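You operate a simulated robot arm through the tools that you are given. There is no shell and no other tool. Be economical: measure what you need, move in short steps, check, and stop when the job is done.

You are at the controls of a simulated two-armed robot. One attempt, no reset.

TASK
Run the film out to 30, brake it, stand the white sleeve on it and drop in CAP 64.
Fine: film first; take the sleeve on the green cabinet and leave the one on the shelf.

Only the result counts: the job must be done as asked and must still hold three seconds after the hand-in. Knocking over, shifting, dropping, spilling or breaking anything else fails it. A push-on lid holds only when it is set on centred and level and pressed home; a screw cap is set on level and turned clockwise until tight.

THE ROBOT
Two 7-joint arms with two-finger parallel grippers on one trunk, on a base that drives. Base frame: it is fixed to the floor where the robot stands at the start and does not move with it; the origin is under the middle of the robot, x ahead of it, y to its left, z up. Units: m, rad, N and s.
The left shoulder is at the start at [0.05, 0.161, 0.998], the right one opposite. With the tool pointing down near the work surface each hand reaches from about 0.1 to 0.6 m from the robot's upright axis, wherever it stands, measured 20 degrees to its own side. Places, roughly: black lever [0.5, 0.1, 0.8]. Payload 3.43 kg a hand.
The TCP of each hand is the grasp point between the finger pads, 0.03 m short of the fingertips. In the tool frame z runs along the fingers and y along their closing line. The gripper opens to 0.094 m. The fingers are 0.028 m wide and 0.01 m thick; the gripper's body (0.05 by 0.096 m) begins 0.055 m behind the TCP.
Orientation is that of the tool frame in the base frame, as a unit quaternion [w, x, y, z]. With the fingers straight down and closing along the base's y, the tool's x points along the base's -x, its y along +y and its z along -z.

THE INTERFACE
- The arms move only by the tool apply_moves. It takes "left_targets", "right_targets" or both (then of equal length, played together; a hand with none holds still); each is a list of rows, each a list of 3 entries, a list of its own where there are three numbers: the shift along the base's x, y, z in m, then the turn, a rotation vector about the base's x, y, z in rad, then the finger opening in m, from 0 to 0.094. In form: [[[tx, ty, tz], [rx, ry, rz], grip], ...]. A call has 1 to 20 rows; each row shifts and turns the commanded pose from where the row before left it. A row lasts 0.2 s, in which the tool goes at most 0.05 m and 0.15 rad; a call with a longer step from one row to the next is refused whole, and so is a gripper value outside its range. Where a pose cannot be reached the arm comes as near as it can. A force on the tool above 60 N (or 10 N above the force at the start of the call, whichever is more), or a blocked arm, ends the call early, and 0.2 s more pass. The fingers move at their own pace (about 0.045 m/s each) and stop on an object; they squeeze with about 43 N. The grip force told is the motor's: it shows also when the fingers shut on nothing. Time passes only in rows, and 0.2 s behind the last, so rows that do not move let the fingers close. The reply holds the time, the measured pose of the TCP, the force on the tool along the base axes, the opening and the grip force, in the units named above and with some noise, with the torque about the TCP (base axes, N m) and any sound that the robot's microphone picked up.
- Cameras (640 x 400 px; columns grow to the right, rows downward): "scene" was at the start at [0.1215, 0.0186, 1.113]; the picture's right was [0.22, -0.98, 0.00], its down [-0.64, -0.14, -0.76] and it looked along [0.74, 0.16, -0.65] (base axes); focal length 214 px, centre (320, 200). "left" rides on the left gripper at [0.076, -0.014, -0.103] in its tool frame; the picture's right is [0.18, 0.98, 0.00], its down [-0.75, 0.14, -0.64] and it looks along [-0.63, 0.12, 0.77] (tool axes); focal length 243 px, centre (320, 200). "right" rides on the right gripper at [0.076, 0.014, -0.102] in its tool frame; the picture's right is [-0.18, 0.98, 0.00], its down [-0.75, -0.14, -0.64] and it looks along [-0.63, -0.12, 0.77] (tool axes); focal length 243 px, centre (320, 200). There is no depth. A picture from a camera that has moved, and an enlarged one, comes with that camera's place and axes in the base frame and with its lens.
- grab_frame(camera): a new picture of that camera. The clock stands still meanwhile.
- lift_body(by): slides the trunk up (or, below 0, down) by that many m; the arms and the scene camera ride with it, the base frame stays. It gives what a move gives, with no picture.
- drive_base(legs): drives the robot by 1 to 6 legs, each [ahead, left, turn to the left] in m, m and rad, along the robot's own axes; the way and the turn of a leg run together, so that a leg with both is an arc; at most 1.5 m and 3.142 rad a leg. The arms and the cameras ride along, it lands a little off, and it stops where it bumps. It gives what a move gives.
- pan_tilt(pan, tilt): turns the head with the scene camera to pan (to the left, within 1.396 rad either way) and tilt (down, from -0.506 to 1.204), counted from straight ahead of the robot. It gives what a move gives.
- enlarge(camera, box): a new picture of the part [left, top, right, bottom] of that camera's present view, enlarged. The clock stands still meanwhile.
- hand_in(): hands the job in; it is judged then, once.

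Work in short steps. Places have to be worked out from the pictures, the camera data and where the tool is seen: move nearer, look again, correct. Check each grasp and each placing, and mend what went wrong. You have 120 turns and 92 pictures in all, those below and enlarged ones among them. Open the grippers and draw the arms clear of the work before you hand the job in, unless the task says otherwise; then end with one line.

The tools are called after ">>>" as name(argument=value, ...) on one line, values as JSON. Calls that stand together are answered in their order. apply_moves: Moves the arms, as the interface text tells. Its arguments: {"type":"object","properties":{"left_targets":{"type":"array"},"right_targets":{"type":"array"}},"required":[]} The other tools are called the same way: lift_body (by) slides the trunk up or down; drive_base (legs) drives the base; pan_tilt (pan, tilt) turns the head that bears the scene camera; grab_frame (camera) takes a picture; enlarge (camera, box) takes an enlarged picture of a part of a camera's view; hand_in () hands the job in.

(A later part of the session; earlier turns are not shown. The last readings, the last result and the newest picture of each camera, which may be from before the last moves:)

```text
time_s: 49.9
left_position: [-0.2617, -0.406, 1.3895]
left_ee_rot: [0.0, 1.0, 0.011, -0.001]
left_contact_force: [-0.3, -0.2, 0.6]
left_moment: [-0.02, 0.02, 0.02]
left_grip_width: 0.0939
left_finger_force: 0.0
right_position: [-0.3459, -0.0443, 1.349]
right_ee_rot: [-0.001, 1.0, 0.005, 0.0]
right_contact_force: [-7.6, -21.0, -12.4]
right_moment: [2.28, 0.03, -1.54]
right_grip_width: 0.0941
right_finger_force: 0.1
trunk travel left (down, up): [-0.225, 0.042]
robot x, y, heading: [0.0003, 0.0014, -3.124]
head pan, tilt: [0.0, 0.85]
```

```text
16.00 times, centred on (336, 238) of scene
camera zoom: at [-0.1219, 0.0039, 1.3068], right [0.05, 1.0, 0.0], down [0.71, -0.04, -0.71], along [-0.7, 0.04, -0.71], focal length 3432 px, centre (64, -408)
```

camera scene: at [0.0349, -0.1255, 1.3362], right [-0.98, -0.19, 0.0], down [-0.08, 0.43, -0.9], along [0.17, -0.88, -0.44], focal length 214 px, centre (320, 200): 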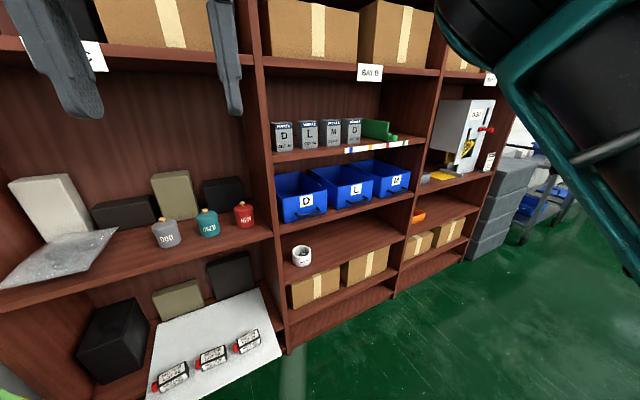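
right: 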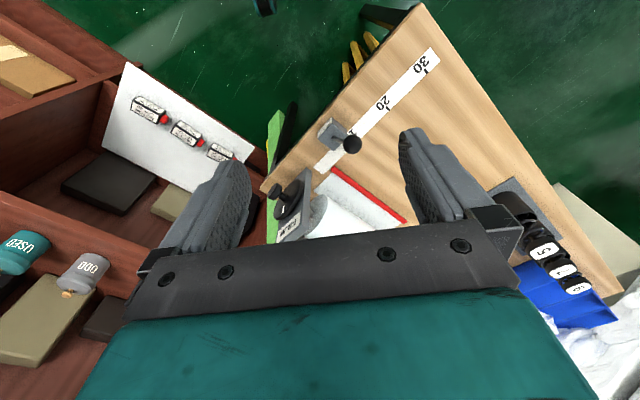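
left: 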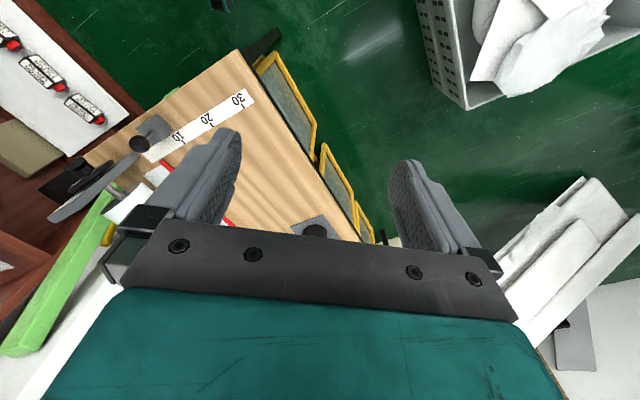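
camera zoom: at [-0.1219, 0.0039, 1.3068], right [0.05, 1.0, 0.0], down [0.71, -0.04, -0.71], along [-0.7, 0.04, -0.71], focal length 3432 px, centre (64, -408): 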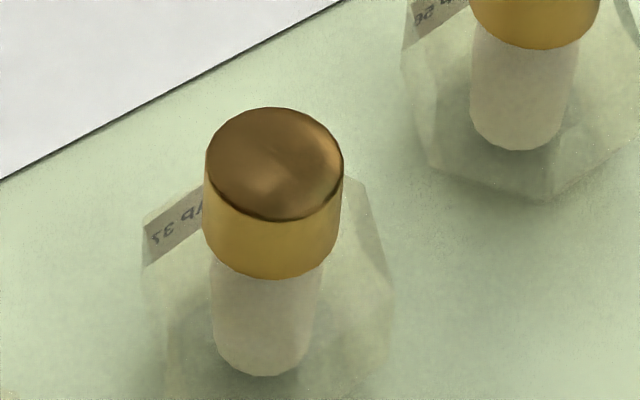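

The tags (seen mirrored) read 64 next to the sleeve, 37 in the middle, 58 far. Now the film first: face the table edge squarely (heading ≈0.69) and look.

>>> drive_base(legs=[[0, 0, -2.47], [0, -0.15, 0]])

>>> apply_moves(right_targets=[[[0, -0.05, 0], [0, 0, 0], 0.094], [[0, -0.05, 0], [0, 0, 0], 0.094], [[0, -0.05, 0], [0, 0, 0], 0.094], [[0, -0.05, 0], [0, 0, 0], 0.094]])

>>> lift_body(by=-0.1)

>>> pan_tilt(pan=0.0, tilt=0.95)

>>> grab_frame(camera="scene")

```text
time_s: 57.6
left_position: [0.0315, 0.3643, 1.3891]
left_ee_rot: [0.0, -0.362, 0.932, 0.001]
left_contact_force: [-0.8, -0.3, -0.2]
left_moment: [0.0, -0.01, 0.04]
left_grip_width: 0.0939
left_finger_force: 0.2
right_position: [0.3345, 0.1474, 1.3499]
right_ee_rot: [0.0, -0.359, 0.933, 0.0]
right_contact_force: [-9.8, 18.9, -10.9]
right_moment: [-1.56, -1.65, -1.51]
right_grip_width: 0.0938
right_finger_force: 0.1
trunk travel left (down, up): [-0.225, 0.042]
robot x, y, heading: [0.1039, -0.1151, 0.742]
head pan, tilt: [0.0, 0.85]
```

```text
time_s: 58.0
left_position: [0.0325, 0.3657, 1.3903]
left_ee_rot: [0.0, -0.363, 0.932, 0.0]
left_contact_force: [0.4, -0.4, -0.7]
left_moment: [-0.02, -0.01, 0.02]
left_grip_width: 0.0938
left_finger_force: 0.0
right_position: [0.3357, 0.101, 1.3442]
right_ee_rot: [0.0, -0.341, 0.94, -0.002]
right_contact_force: [-20.4, 37.9, -9.4]
right_moment: [-4.16, -3.38, -3.57]
right_grip_width: 0.094
right_finger_force: 0.1
trunk travel left (down, up): [-0.225, 0.042]
robot x, y, heading: [0.1069, -0.1143, 0.736]
head pan, tilt: [0.0, 0.85]
stopped in row 2 (right hand): the force on the tool passed its limit at 64 N (the readings are from after the stop); the commanded pose is now the measured one
```

```text
time_s: 59.4
left_position: [0.0308, 0.3654, 1.2892]
left_ee_rot: [0.0, -0.363, 0.932, -0.001]
left_contact_force: [-0.4, 0.6, 0.9]
left_moment: [0.03, -0.01, -0.01]
left_grip_width: 0.0939
left_finger_force: 0.0
right_position: [0.3352, 0.0982, 1.2464]
right_ee_rot: [-0.002, -0.343, 0.939, -0.002]
right_contact_force: [-19.1, 40.4, -9.9]
right_moment: [-4.6, -3.09, -3.74]
right_grip_width: 0.094
right_finger_force: 0.1
trunk travel left (down, up): [-0.125, 0.142]
robot x, y, heading: [0.0992, -0.1123, 0.738]
head pan, tilt: [0.0, 0.85]
```

```text
time_s: 60.0
left_position: [0.0324, 0.3657, 1.2892]
left_ee_rot: [0.0, -0.362, 0.932, 0.001]
left_contact_force: [0.0, 0.2, -0.7]
left_moment: [0.02, 0.0, 0.03]
left_grip_width: 0.094
left_finger_force: 0.0
right_position: [0.3368, 0.1003, 1.245]
right_ee_rot: [-0.001, -0.342, 0.94, -0.003]
right_contact_force: [-9.0, 46.1, -24.5]
right_moment: [-4.61, -2.62, -3.35]
right_grip_width: 0.094
right_finger_force: 0.0
trunk travel left (down, up): [-0.125, 0.142]
robot x, y, heading: [0.1049, -0.1104, 0.744]
head pan, tilt: [0.0, 0.949]
```

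```text
56 pictures are left
camera scene: at [0.2012, -0.0492, 1.2022], right [0.46, -0.89, 0.0], down [-0.66, -0.34, -0.66], along [0.59, 0.31, -0.75], focal length 214 px, centre (320, 200)
```

scene: 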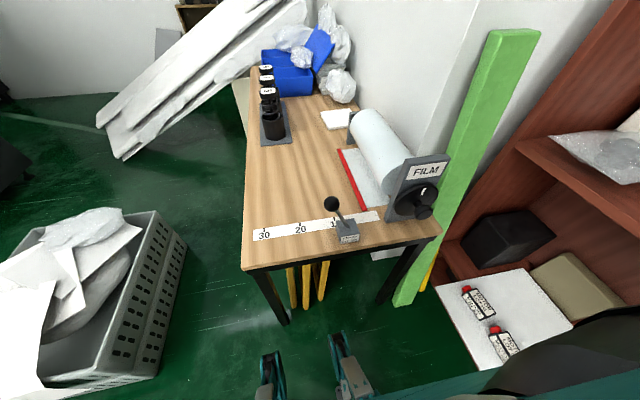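

The right arm rubs the head; tilt the head up, then move the right hand forward and to its right.

>>> pan_tilt(pan=0.0, tilt=0.3)

>>> apply_moves(right_targets=[[[0.03, -0.03, -0.02], [0, 0, 0], 0.094], [[0.03, -0.03, -0.02], [0, 0, 0], 0.094], [[0.03, -0.03, -0.02], [0, 0, 0], 0.094], [[0.03, -0.03, -0.02], [0, 0, 0], 0.094], [[0.03, -0.03, -0.02], [0, 0, 0], 0.094]])

>>> pan_tilt(pan=0.0, tilt=1.0)

>>> grab_frame(camera="scene")

```text
time_s: 61.1
left_position: [0.0322, 0.3658, 1.2898]
left_ee_rot: [-0.001, -0.363, 0.932, 0.0]
left_contact_force: [-0.8, 0.0, 0.4]
left_moment: [-0.03, 0.0, 0.02]
left_grip_width: 0.0939
left_finger_force: 0.0
right_position: [0.3355, 0.0987, 1.2474]
right_ee_rot: [-0.001, -0.348, 0.938, -0.001]
right_contact_force: [0.7, 0.3, -0.4]
right_moment: [0.0, -0.03, -0.04]
right_grip_width: 0.0939
right_finger_force: 0.0
trunk travel left (down, up): [-0.125, 0.142]
robot x, y, heading: [0.1023, -0.1145, 0.739]
head pan, tilt: [0.0, 0.3]
```

```text
time_s: 62.3
left_position: [0.0319, 0.3637, 1.2895]
left_ee_rot: [0.001, -0.362, 0.932, 0.002]
left_contact_force: [0.5, -0.1, 0.2]
left_moment: [-0.02, 0.0, 0.0]
left_grip_width: 0.0941
left_finger_force: 0.0
right_position: [0.4849, -0.0528, 1.1495]
right_ee_rot: [-0.002, -0.348, 0.938, 0.001]
right_contact_force: [0.8, 0.0, 1.3]
right_moment: [-0.01, -0.01, -0.02]
right_grip_width: 0.0943
right_finger_force: 0.1
trunk travel left (down, up): [-0.125, 0.142]
robot x, y, heading: [0.1011, -0.1117, 0.744]
head pan, tilt: [0.0, 0.3]
```

```text
time_s: 63.3
left_position: [0.0322, 0.3654, 1.2893]
left_ee_rot: [0.0, -0.363, 0.932, 0.0]
left_contact_force: [0.5, -0.2, 1.0]
left_moment: [0.04, 0.0, -0.01]
left_grip_width: 0.0939
left_finger_force: 0.0
right_position: [0.4854, -0.0513, 1.1502]
right_ee_rot: [-0.002, -0.347, 0.938, -0.001]
right_contact_force: [-0.3, -0.1, 0.1]
right_moment: [0.05, 0.03, 0.03]
right_grip_width: 0.0939
right_finger_force: 0.1
trunk travel left (down, up): [-0.125, 0.142]
robot x, y, heading: [0.1053, -0.1099, 0.742]
head pan, tilt: [0.0, 1.0]
```

```text
55 pictures are left
camera scene: at [0.1831, -0.0383, 1.1907], right [0.67, -0.74, 0.0], down [-0.62, -0.57, -0.54], along [0.4, 0.36, -0.84], focal length 214 px, centre (320, 200)
```

scene: 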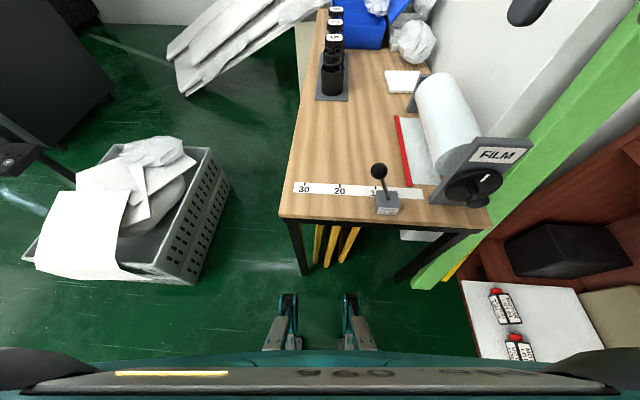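

>>> enlarge(camera="scene", box=[280, 90, 500, 228])

>>> enlarge(camera="scene", box=[360, 155, 440, 220])

>>> grab_frame(camera="right")

```text
2.90 times, centred on (390, 159) of scene
camera zoom: at [0.1831, -0.0383, 1.1907], right [0.67, -0.74, 0.0], down [-0.62, -0.57, -0.54], along [0.4, 0.36, -0.84], focal length 622 px, centre (117, 319)
```

zoom: 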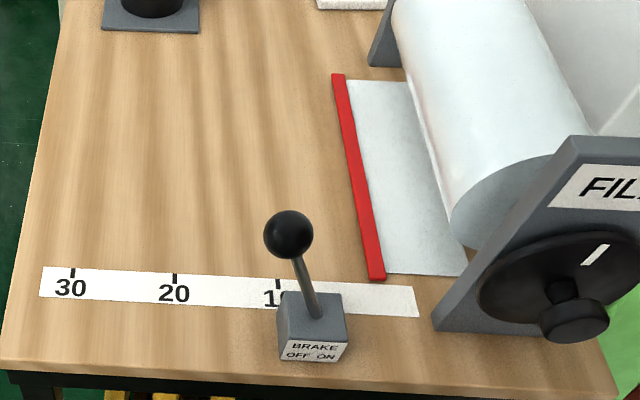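

```text
6.15 times, centred on (400, 188) of scene
camera zoom: at [0.1831, -0.0383, 1.1907], right [0.67, -0.74, 0.0], down [-0.62, -0.57, -0.54], along [0.4, 0.36, -0.84], focal length 1320 px, centre (-172, 277)
```

zoom: 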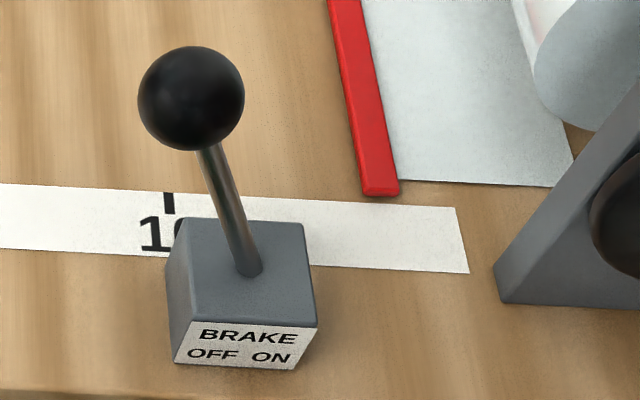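

```text
52 pictures are left
camera right: at [0.4189, -0.0909, 1.2527], right [-0.5, 0.87, 0.0], down [0.67, 0.38, 0.64], along [0.55, 0.32, -0.77], focal length 243 px, centre (320, 200)
```

right: 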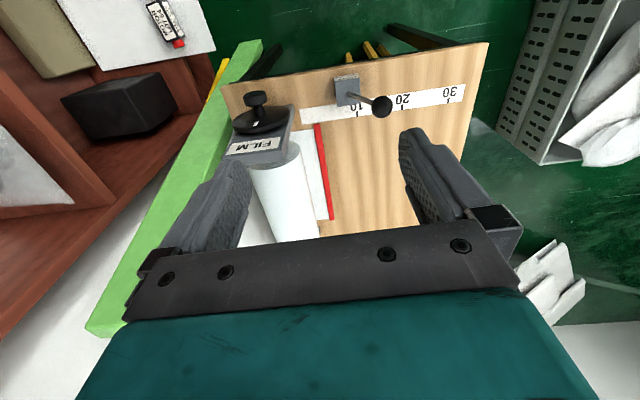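

Geometry: table axes are heading ≈0.67; red bar runs from (.624,.017) to (.862,.209) at z≈.705, reading ≈0; brake lever leans to OFF. I reposition slightly: square up, a bit right and ahead, trunk down.

>>> drive_base(legs=[[0, 0, -0.07], [0, -0.1, 0], [0.06, 0, 0]])

>>> lift_body(by=-0.1)

>>> grab_frame(camera="scene")

>>> grab_frame(camera="right")

```text
time_s: 65.9
left_position: [0.175, 0.3277, 1.289]
left_ee_rot: [0.001, -0.33, 0.944, 0.0]
left_contact_force: [0.5, -0.1, -0.6]
left_moment: [0.0, 0.07, 0.01]
left_grip_width: 0.0937
left_finger_force: 0.0
right_position: [0.5976, -0.1207, 1.1499]
right_ee_rot: [-0.001, -0.314, 0.949, 0.0]
right_contact_force: [-0.2, 0.4, -0.2]
right_moment: [0.02, 0.02, -0.04]
right_grip_width: 0.0942
right_finger_force: 0.0
trunk travel left (down, up): [-0.125, 0.142]
robot x, y, heading: [0.211, -0.1561, 0.668]
head pan, tilt: [0.0, 1.0]
```

```text
time_s: 67.2
left_position: [0.1745, 0.3273, 1.1901]
left_ee_rot: [0.0, -0.331, 0.944, 0.0]
left_contact_force: [-0.5, -0.1, -0.6]
left_moment: [0.02, -0.04, 0.0]
left_grip_width: 0.094
left_finger_force: 0.1
right_position: [0.5959, -0.1212, 1.0499]
right_ee_rot: [-0.002, -0.313, 0.95, 0.0]
right_contact_force: [-0.2, -0.2, 0.0]
right_moment: [0.02, -0.01, -0.01]
right_grip_width: 0.094
right_finger_force: 0.0
trunk travel left (down, up): [-0.025, 0.242]
robot x, y, heading: [0.212, -0.1531, 0.67]
head pan, tilt: [0.0, 1.0]
```

```text
51 pictures are left
camera scene: at [0.2964, -0.0862, 1.0907], right [0.62, -0.78, 0.0], down [-0.66, -0.52, -0.54], along [0.42, 0.34, -0.84], focal length 214 px, centre (320, 200)
```

scene: 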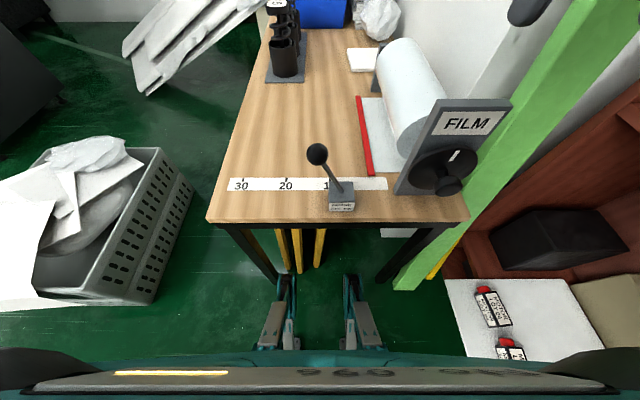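

```text
50 pictures are left
camera right: at [0.5282, -0.1553, 1.1527], right [-0.44, 0.9, 0.0], down [0.69, 0.34, 0.64], along [0.57, 0.28, -0.77], focal length 243 px, centre (320, 200)
```

right: 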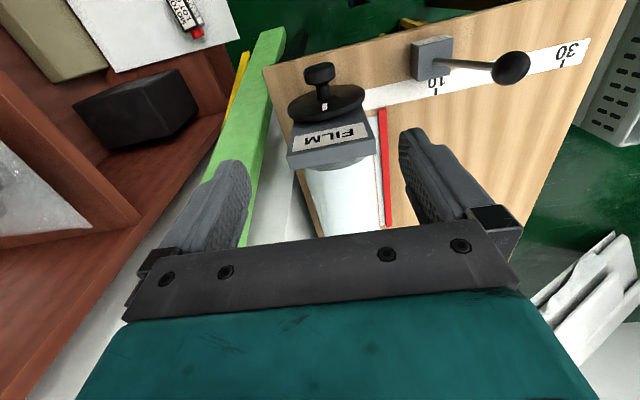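

Roll is at v≈-0.46 (radius ≈.053), close to the bar, so I'll hook the bar with the right finger of an open gripper and drag it left. First hover the right hand just left of the bar and look.

>>> apply_moves(right_targets=[[[0.0123, 0.0403, 0], [0, 0, 0.03], 0.094], [[0.0123, 0.0403, 0], [0, 0, 0], 0.094], [[0.0123, 0.0403, 0], [0, 0, 0], 0.094], [[0.0123, 0.0403, 0], [0, 0, 0], 0.094], [[0.0123, 0.0403, 0], [0, 0, 0], 0.094], [[0.0123, 0.0403, 0], [0, 0, 0], 0.094], [[0, 0, -0.046], [0, 0, 0], 0.094], [[0, 0, -0.046], [0, 0, 0], 0.094], [[0, 0, -0.046], [0, 0, 0], 0.094], [[0, 0, -0.046], [0, 0, 0], 0.094], [[0, 0, -0.046], [0, 0, 0], 0.094]])

>>> grab_frame(camera="right")

>>> enlarge(camera="scene", box=[210, 60, 500, 230])

```text
time_s: 69.6
left_position: [0.1747, 0.3269, 1.1889]
left_ee_rot: [0.0, -0.329, 0.944, 0.0]
left_contact_force: [1.2, -0.4, -0.7]
left_moment: [-0.01, -0.01, 0.0]
left_grip_width: 0.0942
left_finger_force: 0.1
right_position: [0.6708, 0.1214, 0.8203]
right_ee_rot: [-0.002, -0.327, 0.945, 0.001]
right_contact_force: [0.3, 0.2, -0.3]
right_moment: [0.01, -0.02, 0.02]
right_grip_width: 0.094
right_finger_force: 0.1
trunk travel left (down, up): [-0.025, 0.242]
robot x, y, heading: [0.2114, -0.1552, 0.675]
head pan, tilt: [0.0, 1.0]
```

```text
49 pictures are left
camera right: at [0.603, 0.0849, 0.9221], right [-0.47, 0.89, 0.0], down [0.68, 0.36, 0.64], along [0.57, 0.3, -0.77], focal length 243 px, centre (320, 200)
```

right: 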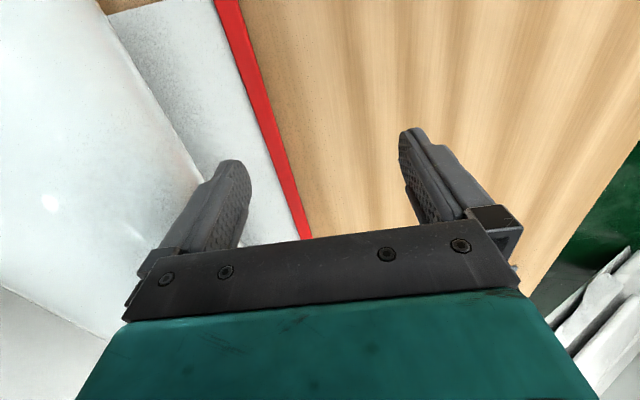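

```text
2.21 times, centred on (355, 145) of scene
camera zoom: at [0.2965, -0.0861, 1.0907], right [0.62, -0.78, 0.0], down [-0.66, -0.52, -0.54], along [0.42, 0.34, -0.84], focal length 473 px, centre (243, 321)
```

zoom: 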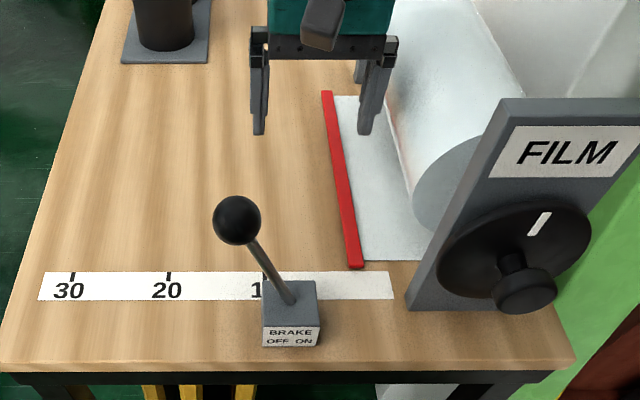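

Bar centre is at v≈-0.371. I narrow the gripper, tilt slightly away from the roll, shift over the bar and descend.

>>> apply_moves(right_targets=[[[0, 0, 0], [-0.082, -0.065, 0], 0.04], [[0, 0, 0], [0, 0, 0], 0.04], [[0, 0, 0], [0, 0, 0], 0.04], [[0.0128, -0.0161, 0], [0, 0, 0], 0.04], [[0.0127, -0.0161, 0], [0, 0, 0], 0.04], [[0, 0, -0.03], [0, 0, 0], 0.04], [[0, 0, -0.03], [0, 0, 0], 0.04], [[0, 0, -0.015], [0, 0, 0], 0.04]])

>>> grab_frame(camera="right")

>>> enlarge(camera="scene", box=[310, 60, 430, 180])

```text
time_s: 71.4
left_position: [0.1735, 0.3273, 1.1894]
left_ee_rot: [0.0, -0.329, 0.944, 0.0]
left_contact_force: [0.3, -0.2, -0.2]
left_moment: [0.0, 0.02, -0.01]
left_grip_width: 0.0942
left_finger_force: 0.0
right_position: [0.696, 0.0884, 0.7438]
right_ee_rot: [0.017, -0.328, 0.943, -0.05]
right_contact_force: [0.0, 0.7, 0.2]
right_moment: [-0.04, 0.02, -0.01]
right_grip_width: 0.0402
right_finger_force: 0.1
trunk travel left (down, up): [-0.025, 0.242]
robot x, y, heading: [0.2108, -0.1515, 0.669]
head pan, tilt: [0.0, 1.0]
```

```text
47 pictures are left
camera right: at [0.621, 0.0597, 0.8451], right [-0.46, 0.88, -0.1], down [0.64, 0.41, 0.65], along [0.62, 0.24, -0.75], focal length 243 px, centre (320, 200)
```

right: 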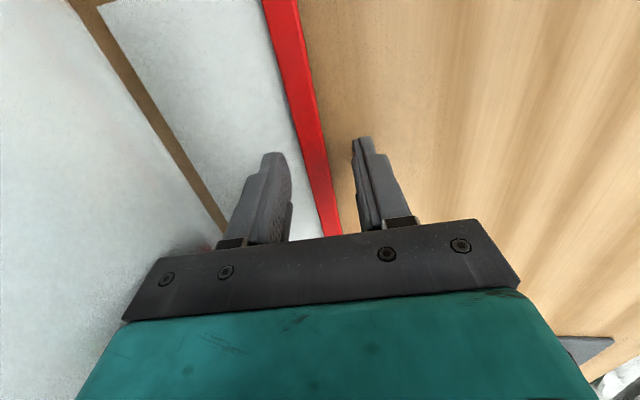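

```text
3.33 times, centred on (370, 120) of scene
camera zoom: at [0.2965, -0.0862, 1.0907], right [0.62, -0.78, 0.0], down [-0.66, -0.52, -0.54], along [0.42, 0.34, -0.84], focal length 715 px, centre (153, 467)
```

zoom: 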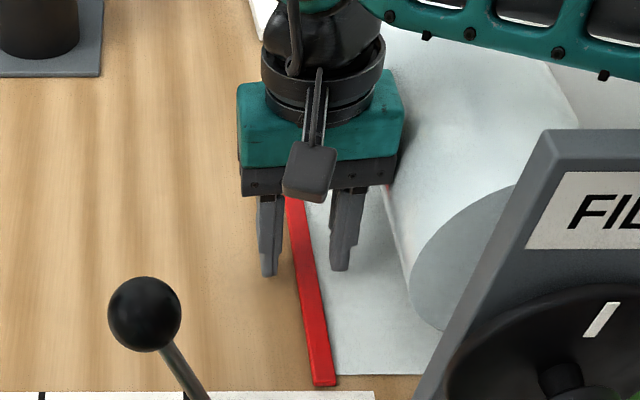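

Fingers straddle the bar with clearance. Descend a little further in small steps.

>>> apply_moves(right_targets=[[[0, 0, -0.004], [0, 0, 0], 0.04], [[0, 0, -0.004], [0, 0, 0], 0.04], [[0, 0, -0.003], [0, 0, 0], 0.04]])

>>> enlarge(camera="scene", box=[340, 100, 400, 160])

```text
time_s: 72.2
left_position: [0.1726, 0.3261, 1.1905]
left_ee_rot: [0.001, -0.33, 0.944, 0.001]
left_contact_force: [0.2, -0.3, 0.0]
left_moment: [0.02, 0.0, 0.02]
left_grip_width: 0.0939
left_finger_force: 0.1
right_position: [0.6969, 0.0907, 0.7388]
right_ee_rot: [0.019, -0.327, 0.944, -0.047]
right_contact_force: [-4.2, 2.5, 1.6]
right_moment: [-0.24, -0.35, 0.07]
right_grip_width: 0.0401
right_finger_force: 0.1
trunk travel left (down, up): [-0.025, 0.242]
robot x, y, heading: [0.2126, -0.1559, 0.668]
head pan, tilt: [0.0, 1.0]
```

```text
6.67 times, centred on (370, 130) of scene
camera zoom: at [0.296, -0.0863, 1.0917], right [0.62, -0.78, 0.0], down [-0.66, -0.52, -0.54], along [0.42, 0.34, -0.84], focal length 1430 px, centre (-13, 667)
```

zoom: 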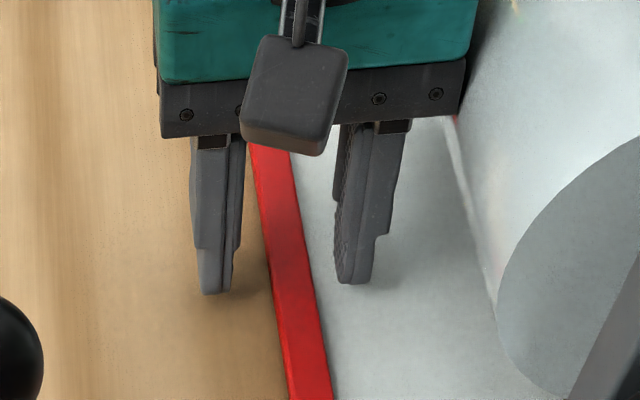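

Slight contact with the roll side; try closing on the bar here.

>>> apply_moves(right_targets=[[[0, 0, 0], [0, 0, 0], 0.0], [[0, 0, 0], [0, 0, 0], 0.0], [[0, 0, 0], [0, 0, 0], 0.0], [[0, 0, 0], [0, 0, 0], 0.0]])

>>> enlarge(camera="scene", box=[340, 100, 400, 160])

```text
time_s: 73.2
left_position: [0.1739, 0.3284, 1.1896]
left_ee_rot: [0.001, -0.329, 0.944, 0.0]
left_contact_force: [0.5, 0.1, -1.0]
left_moment: [0.01, -0.01, -0.01]
left_grip_width: 0.0941
left_finger_force: 0.0
right_position: [0.6979, 0.0891, 0.7401]
right_ee_rot: [0.02, -0.328, 0.943, -0.049]
right_contact_force: [-4.8, 4.7, -5.1]
right_moment: [-0.18, 0.03, 0.17]
right_grip_width: 0.0002
right_finger_force: 32.9
trunk travel left (down, up): [-0.025, 0.242]
robot x, y, heading: [0.2073, -0.1558, 0.669]
head pan, tilt: [0.0, 1.0]
```

```text
6.67 times, centred on (370, 130) of scene
camera zoom: at [0.2959, -0.0864, 1.091], right [0.62, -0.78, 0.0], down [-0.66, -0.52, -0.54], along [0.42, 0.34, -0.84], focal length 1430 px, centre (-13, 667)
```

zoom: 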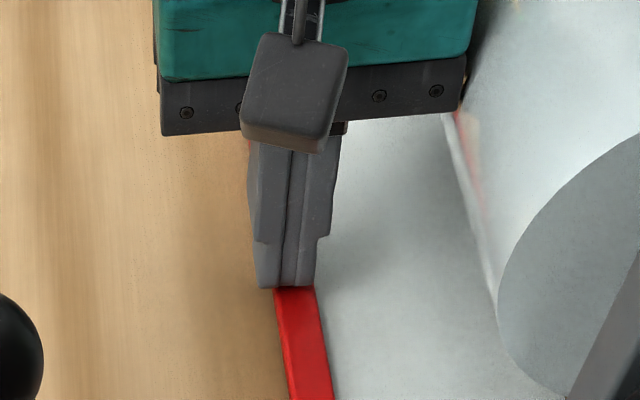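

Fingers closed on top of the bar. I'll press lightly and drag it 6 cm left by friction to get room for a proper grip.

>>> apply_moves(right_targets=[[[0, 0, -0.006], [0, 0, 0], 0.0], [[-0.0031, 0.0039, -0.006], [0, 0, 0], 0.0], [[-0.0062, 0.0079, -0.002], [0, 0, 0], 0.0], [[-0.0062, 0.0079, 0], [0, 0, 0], 0.0], [[-0.0062, 0.0079, 0], [0, 0, 0], 0.0], [[-0.0062, 0.0079, 0], [0, 0, 0], 0.0], [[-0.0062, 0.0079, 0], [0, 0, 0], 0.0]])

>>> enlarge(camera="scene", box=[210, 60, 500, 230])

```text
time_s: 75.0
left_position: [0.1764, 0.3191, 1.1892]
left_ee_rot: [0.002, -0.326, 0.945, 0.003]
left_contact_force: [0.2, -0.4, 0.5]
left_moment: [0.03, -0.01, 0.01]
left_grip_width: 0.0938
left_finger_force: 0.0
right_position: [0.6946, 0.1137, 0.7375]
right_ee_rot: [0.035, -0.297, 0.953, -0.045]
right_contact_force: [-0.1, 0.7, -0.6]
right_moment: [-0.03, -0.02, -0.01]
right_grip_width: 0.0001
right_finger_force: 33.2
trunk travel left (down, up): [-0.025, 0.242]
robot x, y, heading: [0.2142, -0.1593, 0.657]
head pan, tilt: [0.0, 1.0]
stopped in row 7 (right hand): the arm was blocked; the commanded pose is now the measured one
```

```text
2.21 times, centred on (355, 145) of scene
camera zoom: at [0.2958, -0.0952, 1.089], right [0.61, -0.79, 0.0], down [-0.66, -0.51, -0.55], along [0.43, 0.34, -0.84], focal length 473 px, centre (243, 321)
```

zoom: 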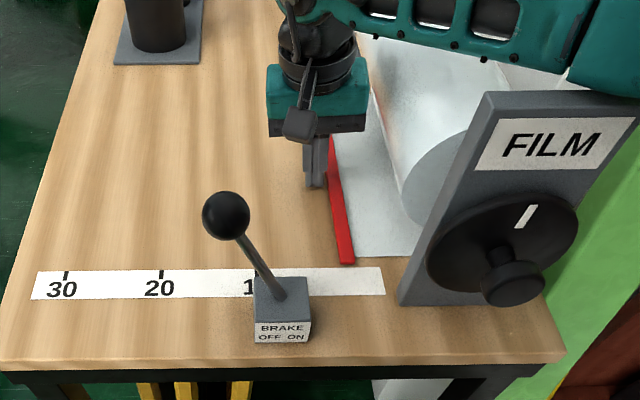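

The arm got blocked (forearm near the roll/stand) and slipped off the bar; the film hasn't moved. I lift the right hand out and will use the left hand instead, whose forearm comes from the free side.

>>> apply_moves(right_targets=[[[0, 0, 0.03], [0, 0, 0], 0.04], [[0, 0, 0.04], [0.082, 0.065, 0], 0.04], [[0, 0, 0.05], [0, 0, 0], 0.04], [[0, 0, 0.05], [0, 0, 0], 0.04], [[0, 0, 0.05], [0, 0, 0], 0.04], [[0, 0, 0.05], [0, 0, 0], 0.04], [[-0.01, -0.045, 0], [0, 0, 0], 0.04], [[-0.01, -0.045, 0], [0, 0, 0], 0.04], [[-0.01, -0.045, 0], [0, 0, 0], 0.04], [[-0.01, -0.045, 0], [0, 0, 0], 0.04], [[-0.01, -0.045, 0], [0, 0, 0], 0.04], [[-0.02, -0.04, 0], [0, 0, 0], 0.04], [[-0.02, -0.04, 0], [0, 0, 0], 0.04]])

>>> grab_frame(camera="scene")

```text
time_s: 77.8
left_position: [0.1768, 0.3255, 1.1904]
left_ee_rot: [0.0, -0.328, 0.945, 0.0]
left_contact_force: [0.2, 0.2, -0.8]
left_moment: [-0.02, -0.01, 0.0]
left_grip_width: 0.094
left_finger_force: 0.1
right_position: [0.5944, -0.1845, 1.0027]
right_ee_rot: [0.011, -0.305, 0.952, 0.0]
right_contact_force: [-0.7, 0.5, 0.5]
right_moment: [0.0, -0.02, 0.02]
right_grip_width: 0.04
right_finger_force: 0.0
trunk travel left (down, up): [-0.025, 0.242]
robot x, y, heading: [0.2115, -0.1576, 0.667]
head pan, tilt: [0.0, 1.0]
```

```text
42 pictures are left
camera scene: at [0.2974, -0.0882, 1.0907], right [0.62, -0.79, 0.0], down [-0.66, -0.52, -0.54], along [0.43, 0.33, -0.84], focal length 214 px, centre (320, 200)
```

scene: 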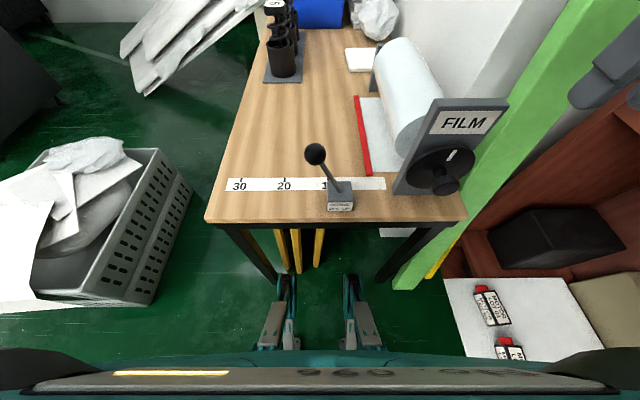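

Now bring the left hand over the left of the bar at height, pre-tilted away from the roll.

>>> apply_moves(left_targets=[[[0.04, -0.0157, 0], [0, 0, 0], 0.06], [[0.04, -0.0157, 0], [0, 0, 0], 0.06], [[0.04, -0.0157, 0], [0, 0, 0], 0.04], [[0.04, -0.0157, 0], [0, 0, 0], 0.04], [[0.04, -0.0157, 0], [0, 0, 0], 0.04], [[0.04, -0.0157, 0], [0, 0, 0], 0.04], [[0.04, -0.0157, 0], [0, 0, 0], 0.04], [[0.04, -0.0157, 0], [0, 0, 0], 0.04], [[0.04, -0.0157, 0], [0, 0, 0], 0.04], [[0.04, -0.0157, 0], [0, 0, 0], 0.04], [[0.04, -0.0157, 0], [0, 0, 0], 0.04], [[0.04, -0.0157, 0], [0, 0, 0], 0.04], [[0, 0, -0.048], [-0.062, -0.05, 0], 0.04], [[0, 0, -0.048], [-0.062, -0.05, 0], 0.04], [[0, 0, -0.048], [0, 0, 0], 0.04], [[0, 0, -0.048], [0, 0, 0], 0.04], [[0, 0, -0.048], [0, 0, 0], 0.04], [[0, 0, -0.048], [0, 0, 0], 0.04]])

>>> grab_frame(camera="scene")

```text
time_s: 81.6
left_position: [0.44, 0.212, 0.7981]
left_ee_rot: [0.028, -0.326, 0.942, -0.074]
left_contact_force: [0.2, 0.6, -0.3]
left_moment: [0.0, 0.0, 0.0]
left_grip_width: 0.0399
left_finger_force: 0.1
left hand out of reach, approached as far as the arm can: row 5, 6, 7, 8, 9, 10, 11, 12
right_position: [0.5946, -0.1814, 1.0023]
right_ee_rot: [0.011, -0.305, 0.952, 0.001]
right_contact_force: [0.5, -0.1, -0.2]
right_moment: [0.01, -0.01, -0.04]
right_grip_width: 0.0398
right_finger_force: 0.0
trunk travel left (down, up): [-0.025, 0.242]
robot x, y, heading: [0.2127, -0.1557, 0.663]
head pan, tilt: [0.0, 1.0]
```

```text
41 pictures are left
camera scene: at [0.2976, -0.0879, 1.0907], right [0.62, -0.79, 0.0], down [-0.66, -0.52, -0.54], along [0.43, 0.33, -0.84], focal length 214 px, centre (320, 200)
```

scene: 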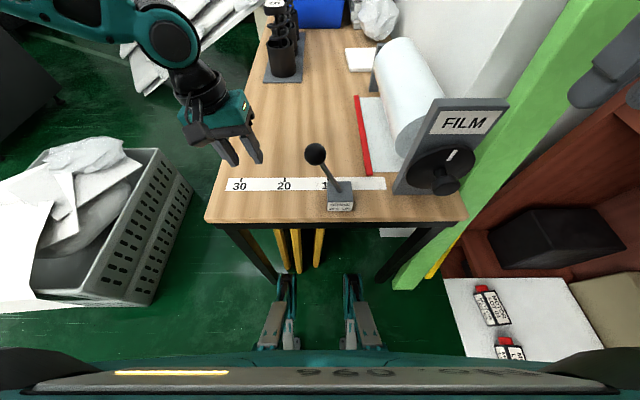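

Reach is better low. Move forward in u first, then right towards the bar, staying above it.

>>> apply_moves(left_targets=[[[0.0327, 0.026, 0], [0, 0, 0], 0.04], [[0.0327, 0.026, 0], [0, 0, 0], 0.04], [[0.0327, 0.026, 0], [0, 0, 0], 0.04], [[0.0222, -0.028, 0], [0, 0, 0], 0.04], [[0.0222, -0.028, 0], [0, 0, 0], 0.04], [[0.0222, -0.028, 0], [0, 0, 0], 0.04], [[0.0222, -0.028, 0], [0, 0, 0], 0.04], [[0.0222, -0.028, 0], [0, 0, 0], 0.04], [[0.0222, -0.028, 0], [0, 0, 0], 0.04]])

>>> grab_frame(camera="scene")

```text
time_s: 83.6
left_position: [0.4883, 0.1717, 0.851]
left_ee_rot: [0.028, -0.327, 0.942, -0.074]
left_contact_force: [0.7, 0.1, 0.5]
left_moment: [-0.02, -0.03, -0.01]
left_grip_width: 0.0398
left_finger_force: 0.0
left hand out of reach, approached as far as the arm can: row 3, 4, 5, 6, 7, 8, 9
right_position: [0.5954, -0.1824, 1.0031]
right_ee_rot: [0.011, -0.305, 0.952, 0.0]
right_contact_force: [0.2, -0.9, -0.2]
right_moment: [-0.01, 0.01, 0.0]
right_grip_width: 0.04
right_finger_force: 0.0
trunk travel left (down, up): [-0.025, 0.242]
robot x, y, heading: [0.21, -0.1568, 0.666]
head pan, tilt: [0.0, 1.0]
```

```text
40 pictures are left
camera scene: at [0.2975, -0.088, 1.0907], right [0.62, -0.79, 0.0], down [-0.66, -0.52, -0.54], along [0.43, 0.33, -0.84], focal length 214 px, centre (320, 200)
```

scene: 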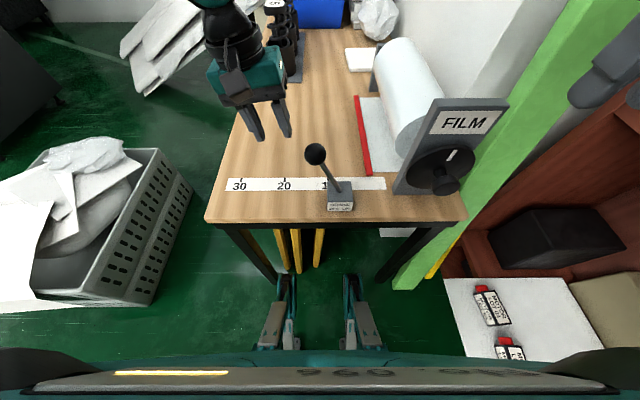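

Left arm can't reach there. Analysis: bar is only ~5 mm tall on a table at z≈.706, and my press simply hit the table. I'll retract the left arm and retry with the right hand, untilted and opened wide so that closing itself hooks the bar leftward.

>>> apply_moves(left_targets=[[[-0.04, 0.023, 0.004], [0, 0, 0], 0.04], [[-0.04, 0.023, 0.004], [0, 0, 0], 0.04], [[-0.04, 0.023, 0.004], [0, 0, 0], 0.04], [[-0.04, 0.023, 0.004], [0, 0, 0], 0.04], [[-0.04, 0.023, 0.004], [0, 0, 0], 0.04], [[-0.04, 0.023, 0.004], [0, 0, 0], 0.04], [[-0.04, 0.023, 0.004], [0, 0, 0], 0.04], [[-0.04, 0.023, 0.004], [0, 0, 0], 0.04], [[-0.04, 0.023, 0.004], [0, 0, 0], 0.04], [[-0.04, 0.023, 0.004], [0, 0, 0], 0.04], [[-0.04, 0.023, 0.004], [0, 0, 0], 0.04], [[-0.04, 0.023, 0.004], [0, 0, 0], 0.04], [[-0.04, 0.023, 0.004], [0.062, 0.05, 0], 0.04], [[-0.04, 0.023, 0.004], [0.062, 0.05, 0], 0.04]])

>>> apply_moves(right_targets=[[[0.0123, 0.0413, 0], [-0.009, 0.02, 0.048], 0.08], [[0.0123, 0.0413, 0], [0, 0, 0], 0.08], [[0.0123, 0.0413, 0], [0, 0, 0], 0.08], [[0.0123, 0.0413, 0], [0, 0, 0], 0.08], [[0.0123, 0.0413, 0], [0, 0, 0], 0.08], [[0.0123, 0.0413, 0], [0, 0, 0], 0.08], [[0.0123, 0.0413, 0], [0, 0, 0], 0.08], [[0, 0, -0.045], [0, 0, 0], 0.08], [[0, 0, -0.045], [0, 0, 0], 0.08], [[0, 0, -0.045], [0, 0, 0], 0.08], [[0, 0, -0.045], [0, 0, 0], 0.08]])

>>> grab_frame(camera="right")

```text
time_s: 86.6
left_position: [-0.0634, 0.4966, 0.8919]
left_ee_rot: [0.0, -0.327, 0.945, 0.001]
left_contact_force: [-0.1, 0.3, 0.4]
left_moment: [-0.01, 0.01, 0.01]
left_grip_width: 0.0399
left_finger_force: 0.1
left hand out of reach, approached as far as the arm can: row 12
right_position: [0.5958, -0.1811, 1.0032]
right_ee_rot: [0.011, -0.306, 0.952, 0.001]
right_contact_force: [-0.8, -0.6, -0.5]
right_moment: [0.02, 0.01, -0.01]
right_grip_width: 0.0401
right_finger_force: 0.0
trunk travel left (down, up): [-0.025, 0.242]
robot x, y, heading: [0.2117, -0.1532, 0.667]
head pan, tilt: [0.0, 1.0]
```

```text
time_s: 89.0
left_position: [-0.0625, 0.4953, 0.8918]
left_ee_rot: [0.0, -0.327, 0.945, 0.0]
left_contact_force: [-0.4, -0.2, -0.2]
left_moment: [0.01, -0.01, 0.01]
left_grip_width: 0.0397
left_finger_force: 0.1
right_position: [0.6845, 0.1058, 0.8222]
right_ee_rot: [-0.001, -0.328, 0.945, 0.0]
right_contact_force: [0.6, -0.1, 0.0]
right_moment: [-0.02, -0.02, 0.0]
right_grip_width: 0.0802
right_finger_force: 0.0
trunk travel left (down, up): [-0.025, 0.242]
robot x, y, heading: [0.2175, -0.1563, 0.667]
head pan, tilt: [0.0, 1.0]
```

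```text
39 pictures are left
camera right: at [0.6154, 0.0689, 0.926], right [-0.47, 0.89, 0.0], down [0.68, 0.36, 0.64], along [0.57, 0.3, -0.77], focal length 243 px, centre (320, 200)
```

right: 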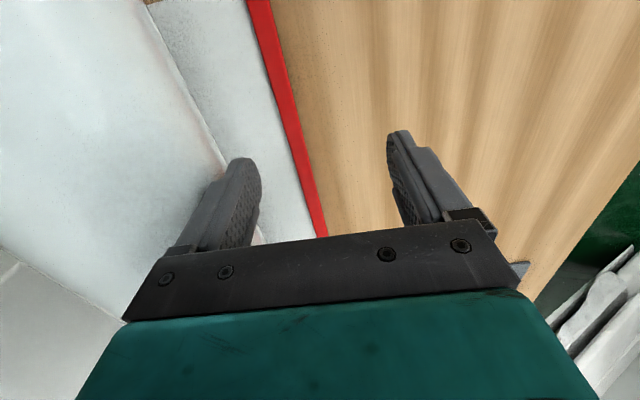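

Positioned; descend beside the bar.

>>> apply_moves(right_targets=[[[0, 0, -0.03], [0, 0, 0], 0.08], [[0, 0, -0.03], [0, 0, 0], 0.08], [[0, 0, -0.015], [0, 0, 0], 0.08], [[0, 0, -0.008], [0, 0, 0], 0.08], [[0, 0, -0.004], [0, 0, 0], 0.08]])

>>> enlarge(camera="scene", box=[330, 90, 410, 160])

```text
time_s: 90.2
left_position: [-0.0642, 0.4954, 0.8926]
left_ee_rot: [0.001, -0.327, 0.945, 0.0]
left_contact_force: [-0.6, 0.2, 0.7]
left_moment: [-0.03, -0.01, 0.01]
left_grip_width: 0.04
left_finger_force: 0.1
right_position: [0.6901, 0.1094, 0.7511]
right_ee_rot: [0.012, -0.326, 0.945, 0.005]
right_contact_force: [0.0, -0.8, 0.6]
right_moment: [0.03, 0.0, 0.04]
right_grip_width: 0.0802
right_finger_force: 0.0
trunk travel left (down, up): [-0.025, 0.242]
robot x, y, heading: [0.2131, -0.1572, 0.663]
head pan, tilt: [0.0, 1.0]
```

```text
5.71 times, centred on (370, 125) of scene
camera zoom: at [0.2965, -0.088, 1.0923], right [0.62, -0.79, 0.0], down [-0.66, -0.52, -0.54], along [0.43, 0.33, -0.84], focal length 1226 px, centre (34, 629)
```

zoom: 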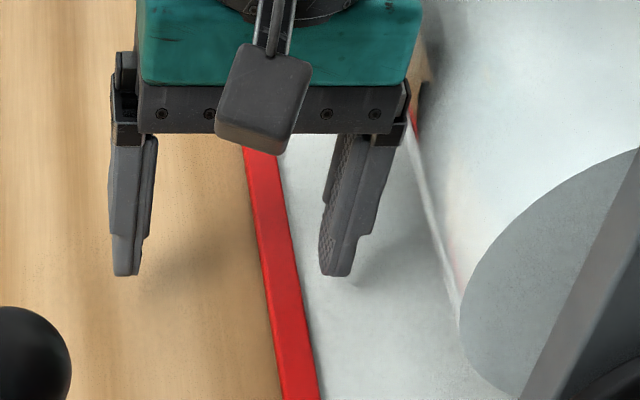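

The tool feels no force but the hand stops high and the base is nudged: the forearm is resting on the FILM stand. I'll go up, raise the trunk for a steeper forearm, and come down again.

>>> apply_moves(right_targets=[[[0, 0, 0.04], [0, 0, 0], 0.08], [[0, 0, 0.047], [0, 0, 0], 0.08]])

>>> lift_body(by=0.15)

>>> apply_moves(right_targets=[[[0, 0, -0.05], [0, 0, 0], 0.08], [[0, 0, -0.05], [0, 0, 0], 0.08], [[0, 0, -0.05], [0, 0, 0], 0.08], [[0, 0, -0.04], [0, 0, 0], 0.08], [[0, 0, -0.02], [0, 0, 0], 0.08]])

>>> grab_frame(camera="scene")

```text
time_s: 90.8
left_position: [-0.0633, 0.4945, 0.8918]
left_ee_rot: [0.0, -0.328, 0.945, 0.0]
left_contact_force: [-0.6, -0.4, -0.8]
left_moment: [0.0, 0.03, -0.01]
left_grip_width: 0.0402
left_finger_force: 0.1
right_position: [0.6807, 0.1051, 0.8228]
right_ee_rot: [-0.001, -0.329, 0.944, -0.001]
right_contact_force: [0.1, 0.5, 0.6]
right_moment: [0.0, -0.02, -0.01]
right_grip_width: 0.08
right_finger_force: 0.1
trunk travel left (down, up): [-0.025, 0.242]
robot x, y, heading: [0.2117, -0.1579, 0.666]
head pan, tilt: [0.0, 1.0]
```

```text
time_s: 92.6
left_position: [-0.0612, 0.4963, 1.0426]
left_ee_rot: [0.0, -0.327, 0.945, 0.0]
left_contact_force: [-0.4, -0.8, -0.6]
left_moment: [0.02, -0.02, -0.03]
left_grip_width: 0.0402
left_finger_force: 0.0
right_position: [0.6811, 0.1056, 0.9742]
right_ee_rot: [0.0, -0.328, 0.945, 0.0]
right_contact_force: [-0.4, 0.4, 0.1]
right_moment: [0.0, 0.02, -0.04]
right_grip_width: 0.0801
right_finger_force: 0.1
trunk travel left (down, up): [-0.175, 0.092]
robot x, y, heading: [0.2095, -0.1569, 0.668]
head pan, tilt: [0.0, 1.0]
```

```text
time_s: 93.8
left_position: [-0.0626, 0.4959, 1.0428]
left_ee_rot: [0.001, -0.328, 0.945, 0.001]
left_contact_force: [0.0, 0.0, -0.3]
left_moment: [0.01, 0.02, -0.04]
left_grip_width: 0.0399
left_finger_force: 0.1
right_position: [0.6834, 0.1064, 0.7639]
right_ee_rot: [0.0, -0.329, 0.944, 0.0]
right_contact_force: [0.5, -1.1, 0.1]
right_moment: [-0.01, -0.01, 0.03]
right_grip_width: 0.0802
right_finger_force: 0.2
trunk travel left (down, up): [-0.175, 0.092]
robot x, y, heading: [0.206, -0.1552, 0.663]
head pan, tilt: [0.0, 1.0]
```

```text
37 pictures are left
camera scene: at [0.2976, -0.088, 1.2407], right [0.62, -0.79, 0.0], down [-0.66, -0.52, -0.54], along [0.43, 0.33, -0.84], focal length 214 px, centre (320, 200)
```

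scene: 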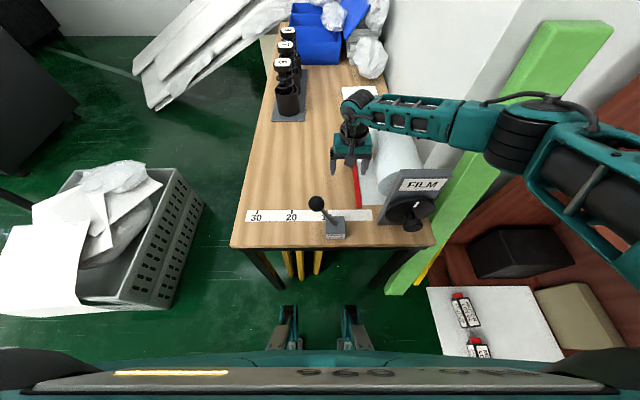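

Clear now. Continue the descent.

>>> apply_moves(right_targets=[[[0, 0, -0.012], [0, 0, 0], 0.08], [[0, 0, -0.009], [0, 0, 0], 0.08], [[0, 0, -0.005], [0, 0, 0], 0.08], [[0, 0, -0.003], [0, 0, 0], 0.08]])

>>> enlarge(camera="scene", box=[310, 120, 400, 210])

```text
time_s: 94.8
left_position: [-0.0626, 0.4951, 1.0424]
left_ee_rot: [0.0, -0.328, 0.945, 0.001]
left_contact_force: [0.8, -0.5, -0.4]
left_moment: [0.0, 0.02, -0.01]
left_grip_width: 0.0399
left_finger_force: 0.0
right_position: [0.6829, 0.1071, 0.7359]
right_ee_rot: [-0.001, -0.329, 0.944, 0.0]
right_contact_force: [0.5, -0.1, 0.0]
right_moment: [0.0, 0.02, -0.02]
right_grip_width: 0.0798
right_finger_force: 0.2
trunk travel left (down, up): [-0.175, 0.092]
robot x, y, heading: [0.2156, -0.1582, 0.67]
head pan, tilt: [0.0, 1.0]
```

```text
4.44 times, centred on (355, 165) of scene
camera zoom: at [0.2976, -0.088, 1.2407], right [0.62, -0.79, 0.0], down [-0.66, -0.52, -0.54], along [0.43, 0.33, -0.84], focal length 953 px, centre (164, 356)
```

zoom: 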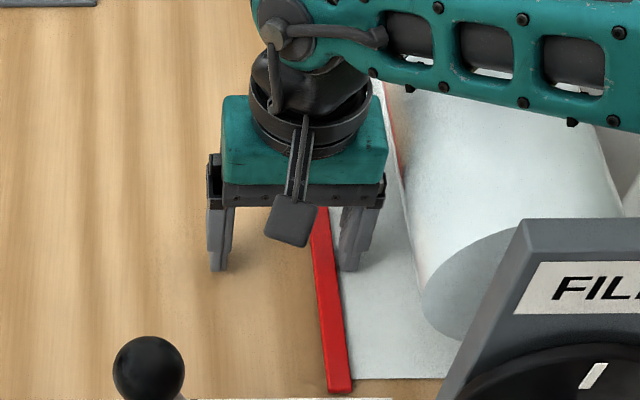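

Straddling cleanly without contact. Go down until the tips touch the table, then close.

>>> apply_moves(right_targets=[[[0, 0, -0.003], [0, 0, 0], 0.08], [[0, 0, -0.003], [0, 0, 0], 0.08], [[0, 0, 0], [0, 0, 0], 0.08]])

>>> apply_moves(right_targets=[[[0, 0, 0], [0, 0, 0], 0.03], [[0, 0, 0], [0, 0, 0], 0.0], [[0, 0, 0], [0, 0, 0], 0.0], [[0, 0, 0], [0, 0, 0], 0.0], [[0, 0, 0], [0, 0, 0], 0.0], [[0, 0, 0], [0, 0, 0], 0.0]])

>>> enlarge(camera="scene", box=[310, 120, 400, 210])

```text
time_s: 95.6
left_position: [-0.0627, 0.4967, 1.0425]
left_ee_rot: [0.001, -0.327, 0.945, 0.0]
left_contact_force: [-0.8, -0.3, 0.1]
left_moment: [0.0, -0.01, -0.03]
left_grip_width: 0.0402
left_finger_force: 0.1
right_position: [0.6828, 0.1054, 0.7298]
right_ee_rot: [0.001, -0.328, 0.945, 0.0]
right_contact_force: [0.3, -0.8, 4.1]
right_moment: [0.07, 0.13, 0.04]
right_grip_width: 0.0796
right_finger_force: 0.1
trunk travel left (down, up): [-0.175, 0.092]
robot x, y, heading: [0.2123, -0.1555, 0.663]
head pan, tilt: [0.0, 1.0]
```

```text
time_s: 97.0
left_position: [-0.0623, 0.4949, 1.0421]
left_ee_rot: [0.001, -0.327, 0.945, 0.0]
left_contact_force: [-0.2, -0.4, -0.8]
left_moment: [-0.01, 0.0, 0.0]
left_grip_width: 0.0402
left_finger_force: 0.0
right_position: [0.6816, 0.1055, 0.7299]
right_ee_rot: [0.001, -0.329, 0.944, 0.0]
right_contact_force: [-1.3, 1.8, 4.7]
right_moment: [0.02, 0.14, 0.22]
right_grip_width: 0.0152
right_finger_force: 44.6
trunk travel left (down, up): [-0.175, 0.092]
robot x, y, heading: [0.2125, -0.1565, 0.666]
head pan, tilt: [0.0, 1.0]
```

```text
4.44 times, centred on (355, 165) of scene
camera zoom: at [0.2971, -0.0881, 1.2408], right [0.62, -0.79, 0.0], down [-0.66, -0.52, -0.54], along [0.43, 0.33, -0.84], focal length 953 px, centre (164, 356)
```

zoom: 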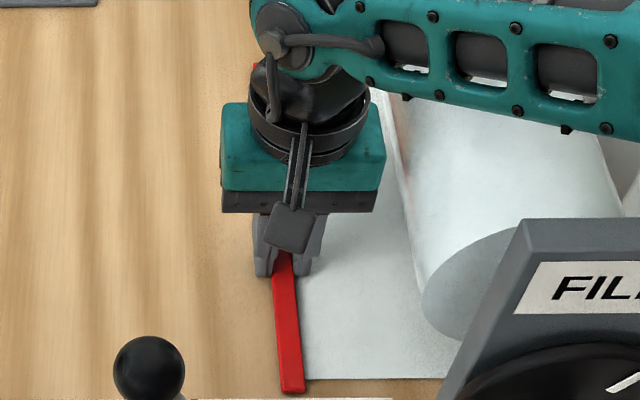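

Bar gripped (15 mm) and film already follows. Pull left 0.22 m along the scale, then read.

>>> apply_moves(right_targets=[[[0, 0, 0.001], [0, 0, 0], 0.0], [[-0.0124, 0.0157, 0], [0, 0, 0], 0.0], [[-0.0124, 0.0157, 0], [0, 0, 0], 0.0], [[-0.0124, 0.0157, 0], [0, 0, 0], 0.0], [[-0.0124, 0.0157, 0], [0, 0, 0], 0.0], [[-0.0124, 0.0157, 0], [0, 0, 0], 0.0], [[-0.0124, 0.0157, 0], [0, 0, 0], 0.0], [[-0.0124, 0.0157, 0], [0, 0, 0], 0.0], [[-0.0124, 0.0157, 0], [0, 0, 0], 0.0], [[-0.0124, 0.0157, 0], [0, 0, 0], 0.0], [[-0.0124, 0.0157, 0], [0, 0, 0], 0.0], [[-0.0124, 0.0157, 0], [0, 0, 0], 0.0]])

>>> enlarge(camera="scene", box=[230, 120, 430, 250])

```text
time_s: 97.7
left_position: [-0.0617, 0.4935, 1.0427]
left_ee_rot: [0.001, -0.325, 0.946, 0.001]
left_contact_force: [-0.5, 0.3, 0.2]
left_moment: [-0.03, -0.05, -0.01]
left_grip_width: 0.0401
left_finger_force: 0.1
right_position: [0.6809, 0.108, 0.7308]
right_ee_rot: [0.006, -0.324, 0.946, -0.024]
right_contact_force: [-0.6, -13.0, 15.5]
right_moment: [-0.08, 0.72, 1.71]
right_grip_width: 0.0149
right_finger_force: 44.9
trunk travel left (down, up): [-0.175, 0.092]
robot x, y, heading: [0.2115, -0.1533, 0.658]
head pan, tilt: [0.0, 1.0]
stopped in row 3 (right hand): the force on the tool passed its limit at 69 N (the readings are from after the stop); the commanded pose is now the measured one
```

```text
3.08 times, centred on (330, 185) of scene
camera zoom: at [0.2962, -0.0899, 1.241], right [0.61, -0.79, 0.0], down [-0.66, -0.52, -0.54], along [0.43, 0.33, -0.84], focal length 660 px, centre (289, 246)
```

zoom: 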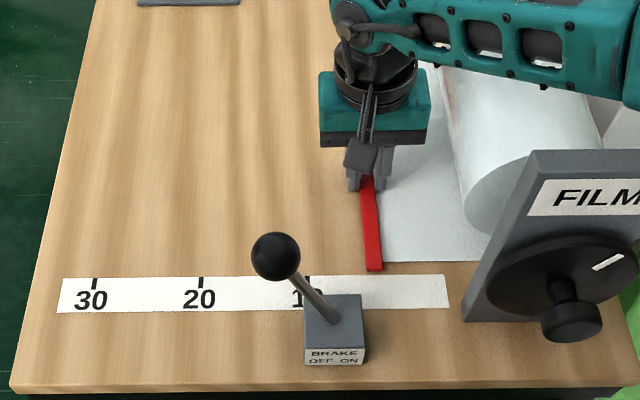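

High resistance at that speed; the film moved under ~43 N while closing, so I'll pull slowly.

>>> apply_moves(right_targets=[[[0, 0, 0.001], [0, 0, 0], 0.0], [[-0.0019, 0.0024, 0], [0, 0, 0], 0.0], [[-0.0019, 0.0024, 0], [0, 0, 0], 0.0], [[-0.0019, 0.0024, 0], [0, 0, 0], 0.0], [[-0.0019, 0.0024, 0], [0, 0, 0], 0.0], [[-0.0019, 0.0024, 0], [0, 0, 0], 0.0], [[-0.0019, 0.0024, 0], [0, 0, 0], 0.0], [[-0.0019, 0.0024, 0], [0, 0, 0], 0.0], [[-0.0019, 0.0024, 0], [0, 0, 0], 0.0], [[-0.0019, 0.0024, 0], [0, 0, 0], 0.0]])

```text
time_s: 99.1
left_position: [-0.0597, 0.4945, 1.043]
left_ee_rot: [0.002, -0.324, 0.946, 0.0]
left_contact_force: [0.5, 0.5, -0.4]
left_moment: [-0.06, 0.01, 0.0]
left_grip_width: 0.0401
left_finger_force: 0.2
right_position: [0.6801, 0.1089, 0.7307]
right_ee_rot: [0.007, -0.319, 0.947, -0.037]
right_contact_force: [-2.1, -14.1, 18.1]
right_moment: [-0.25, 0.92, 1.68]
right_grip_width: 0.0153
right_finger_force: 45.5
trunk travel left (down, up): [-0.175, 0.092]
robot x, y, heading: [0.2117, -0.1566, 0.661]
head pan, tilt: [0.0, 1.0]
stopped in row 7 (right hand): the force on the tool passed its limit at 62 N (the readings are from after the stop); the commanded pose is now the measured one
```

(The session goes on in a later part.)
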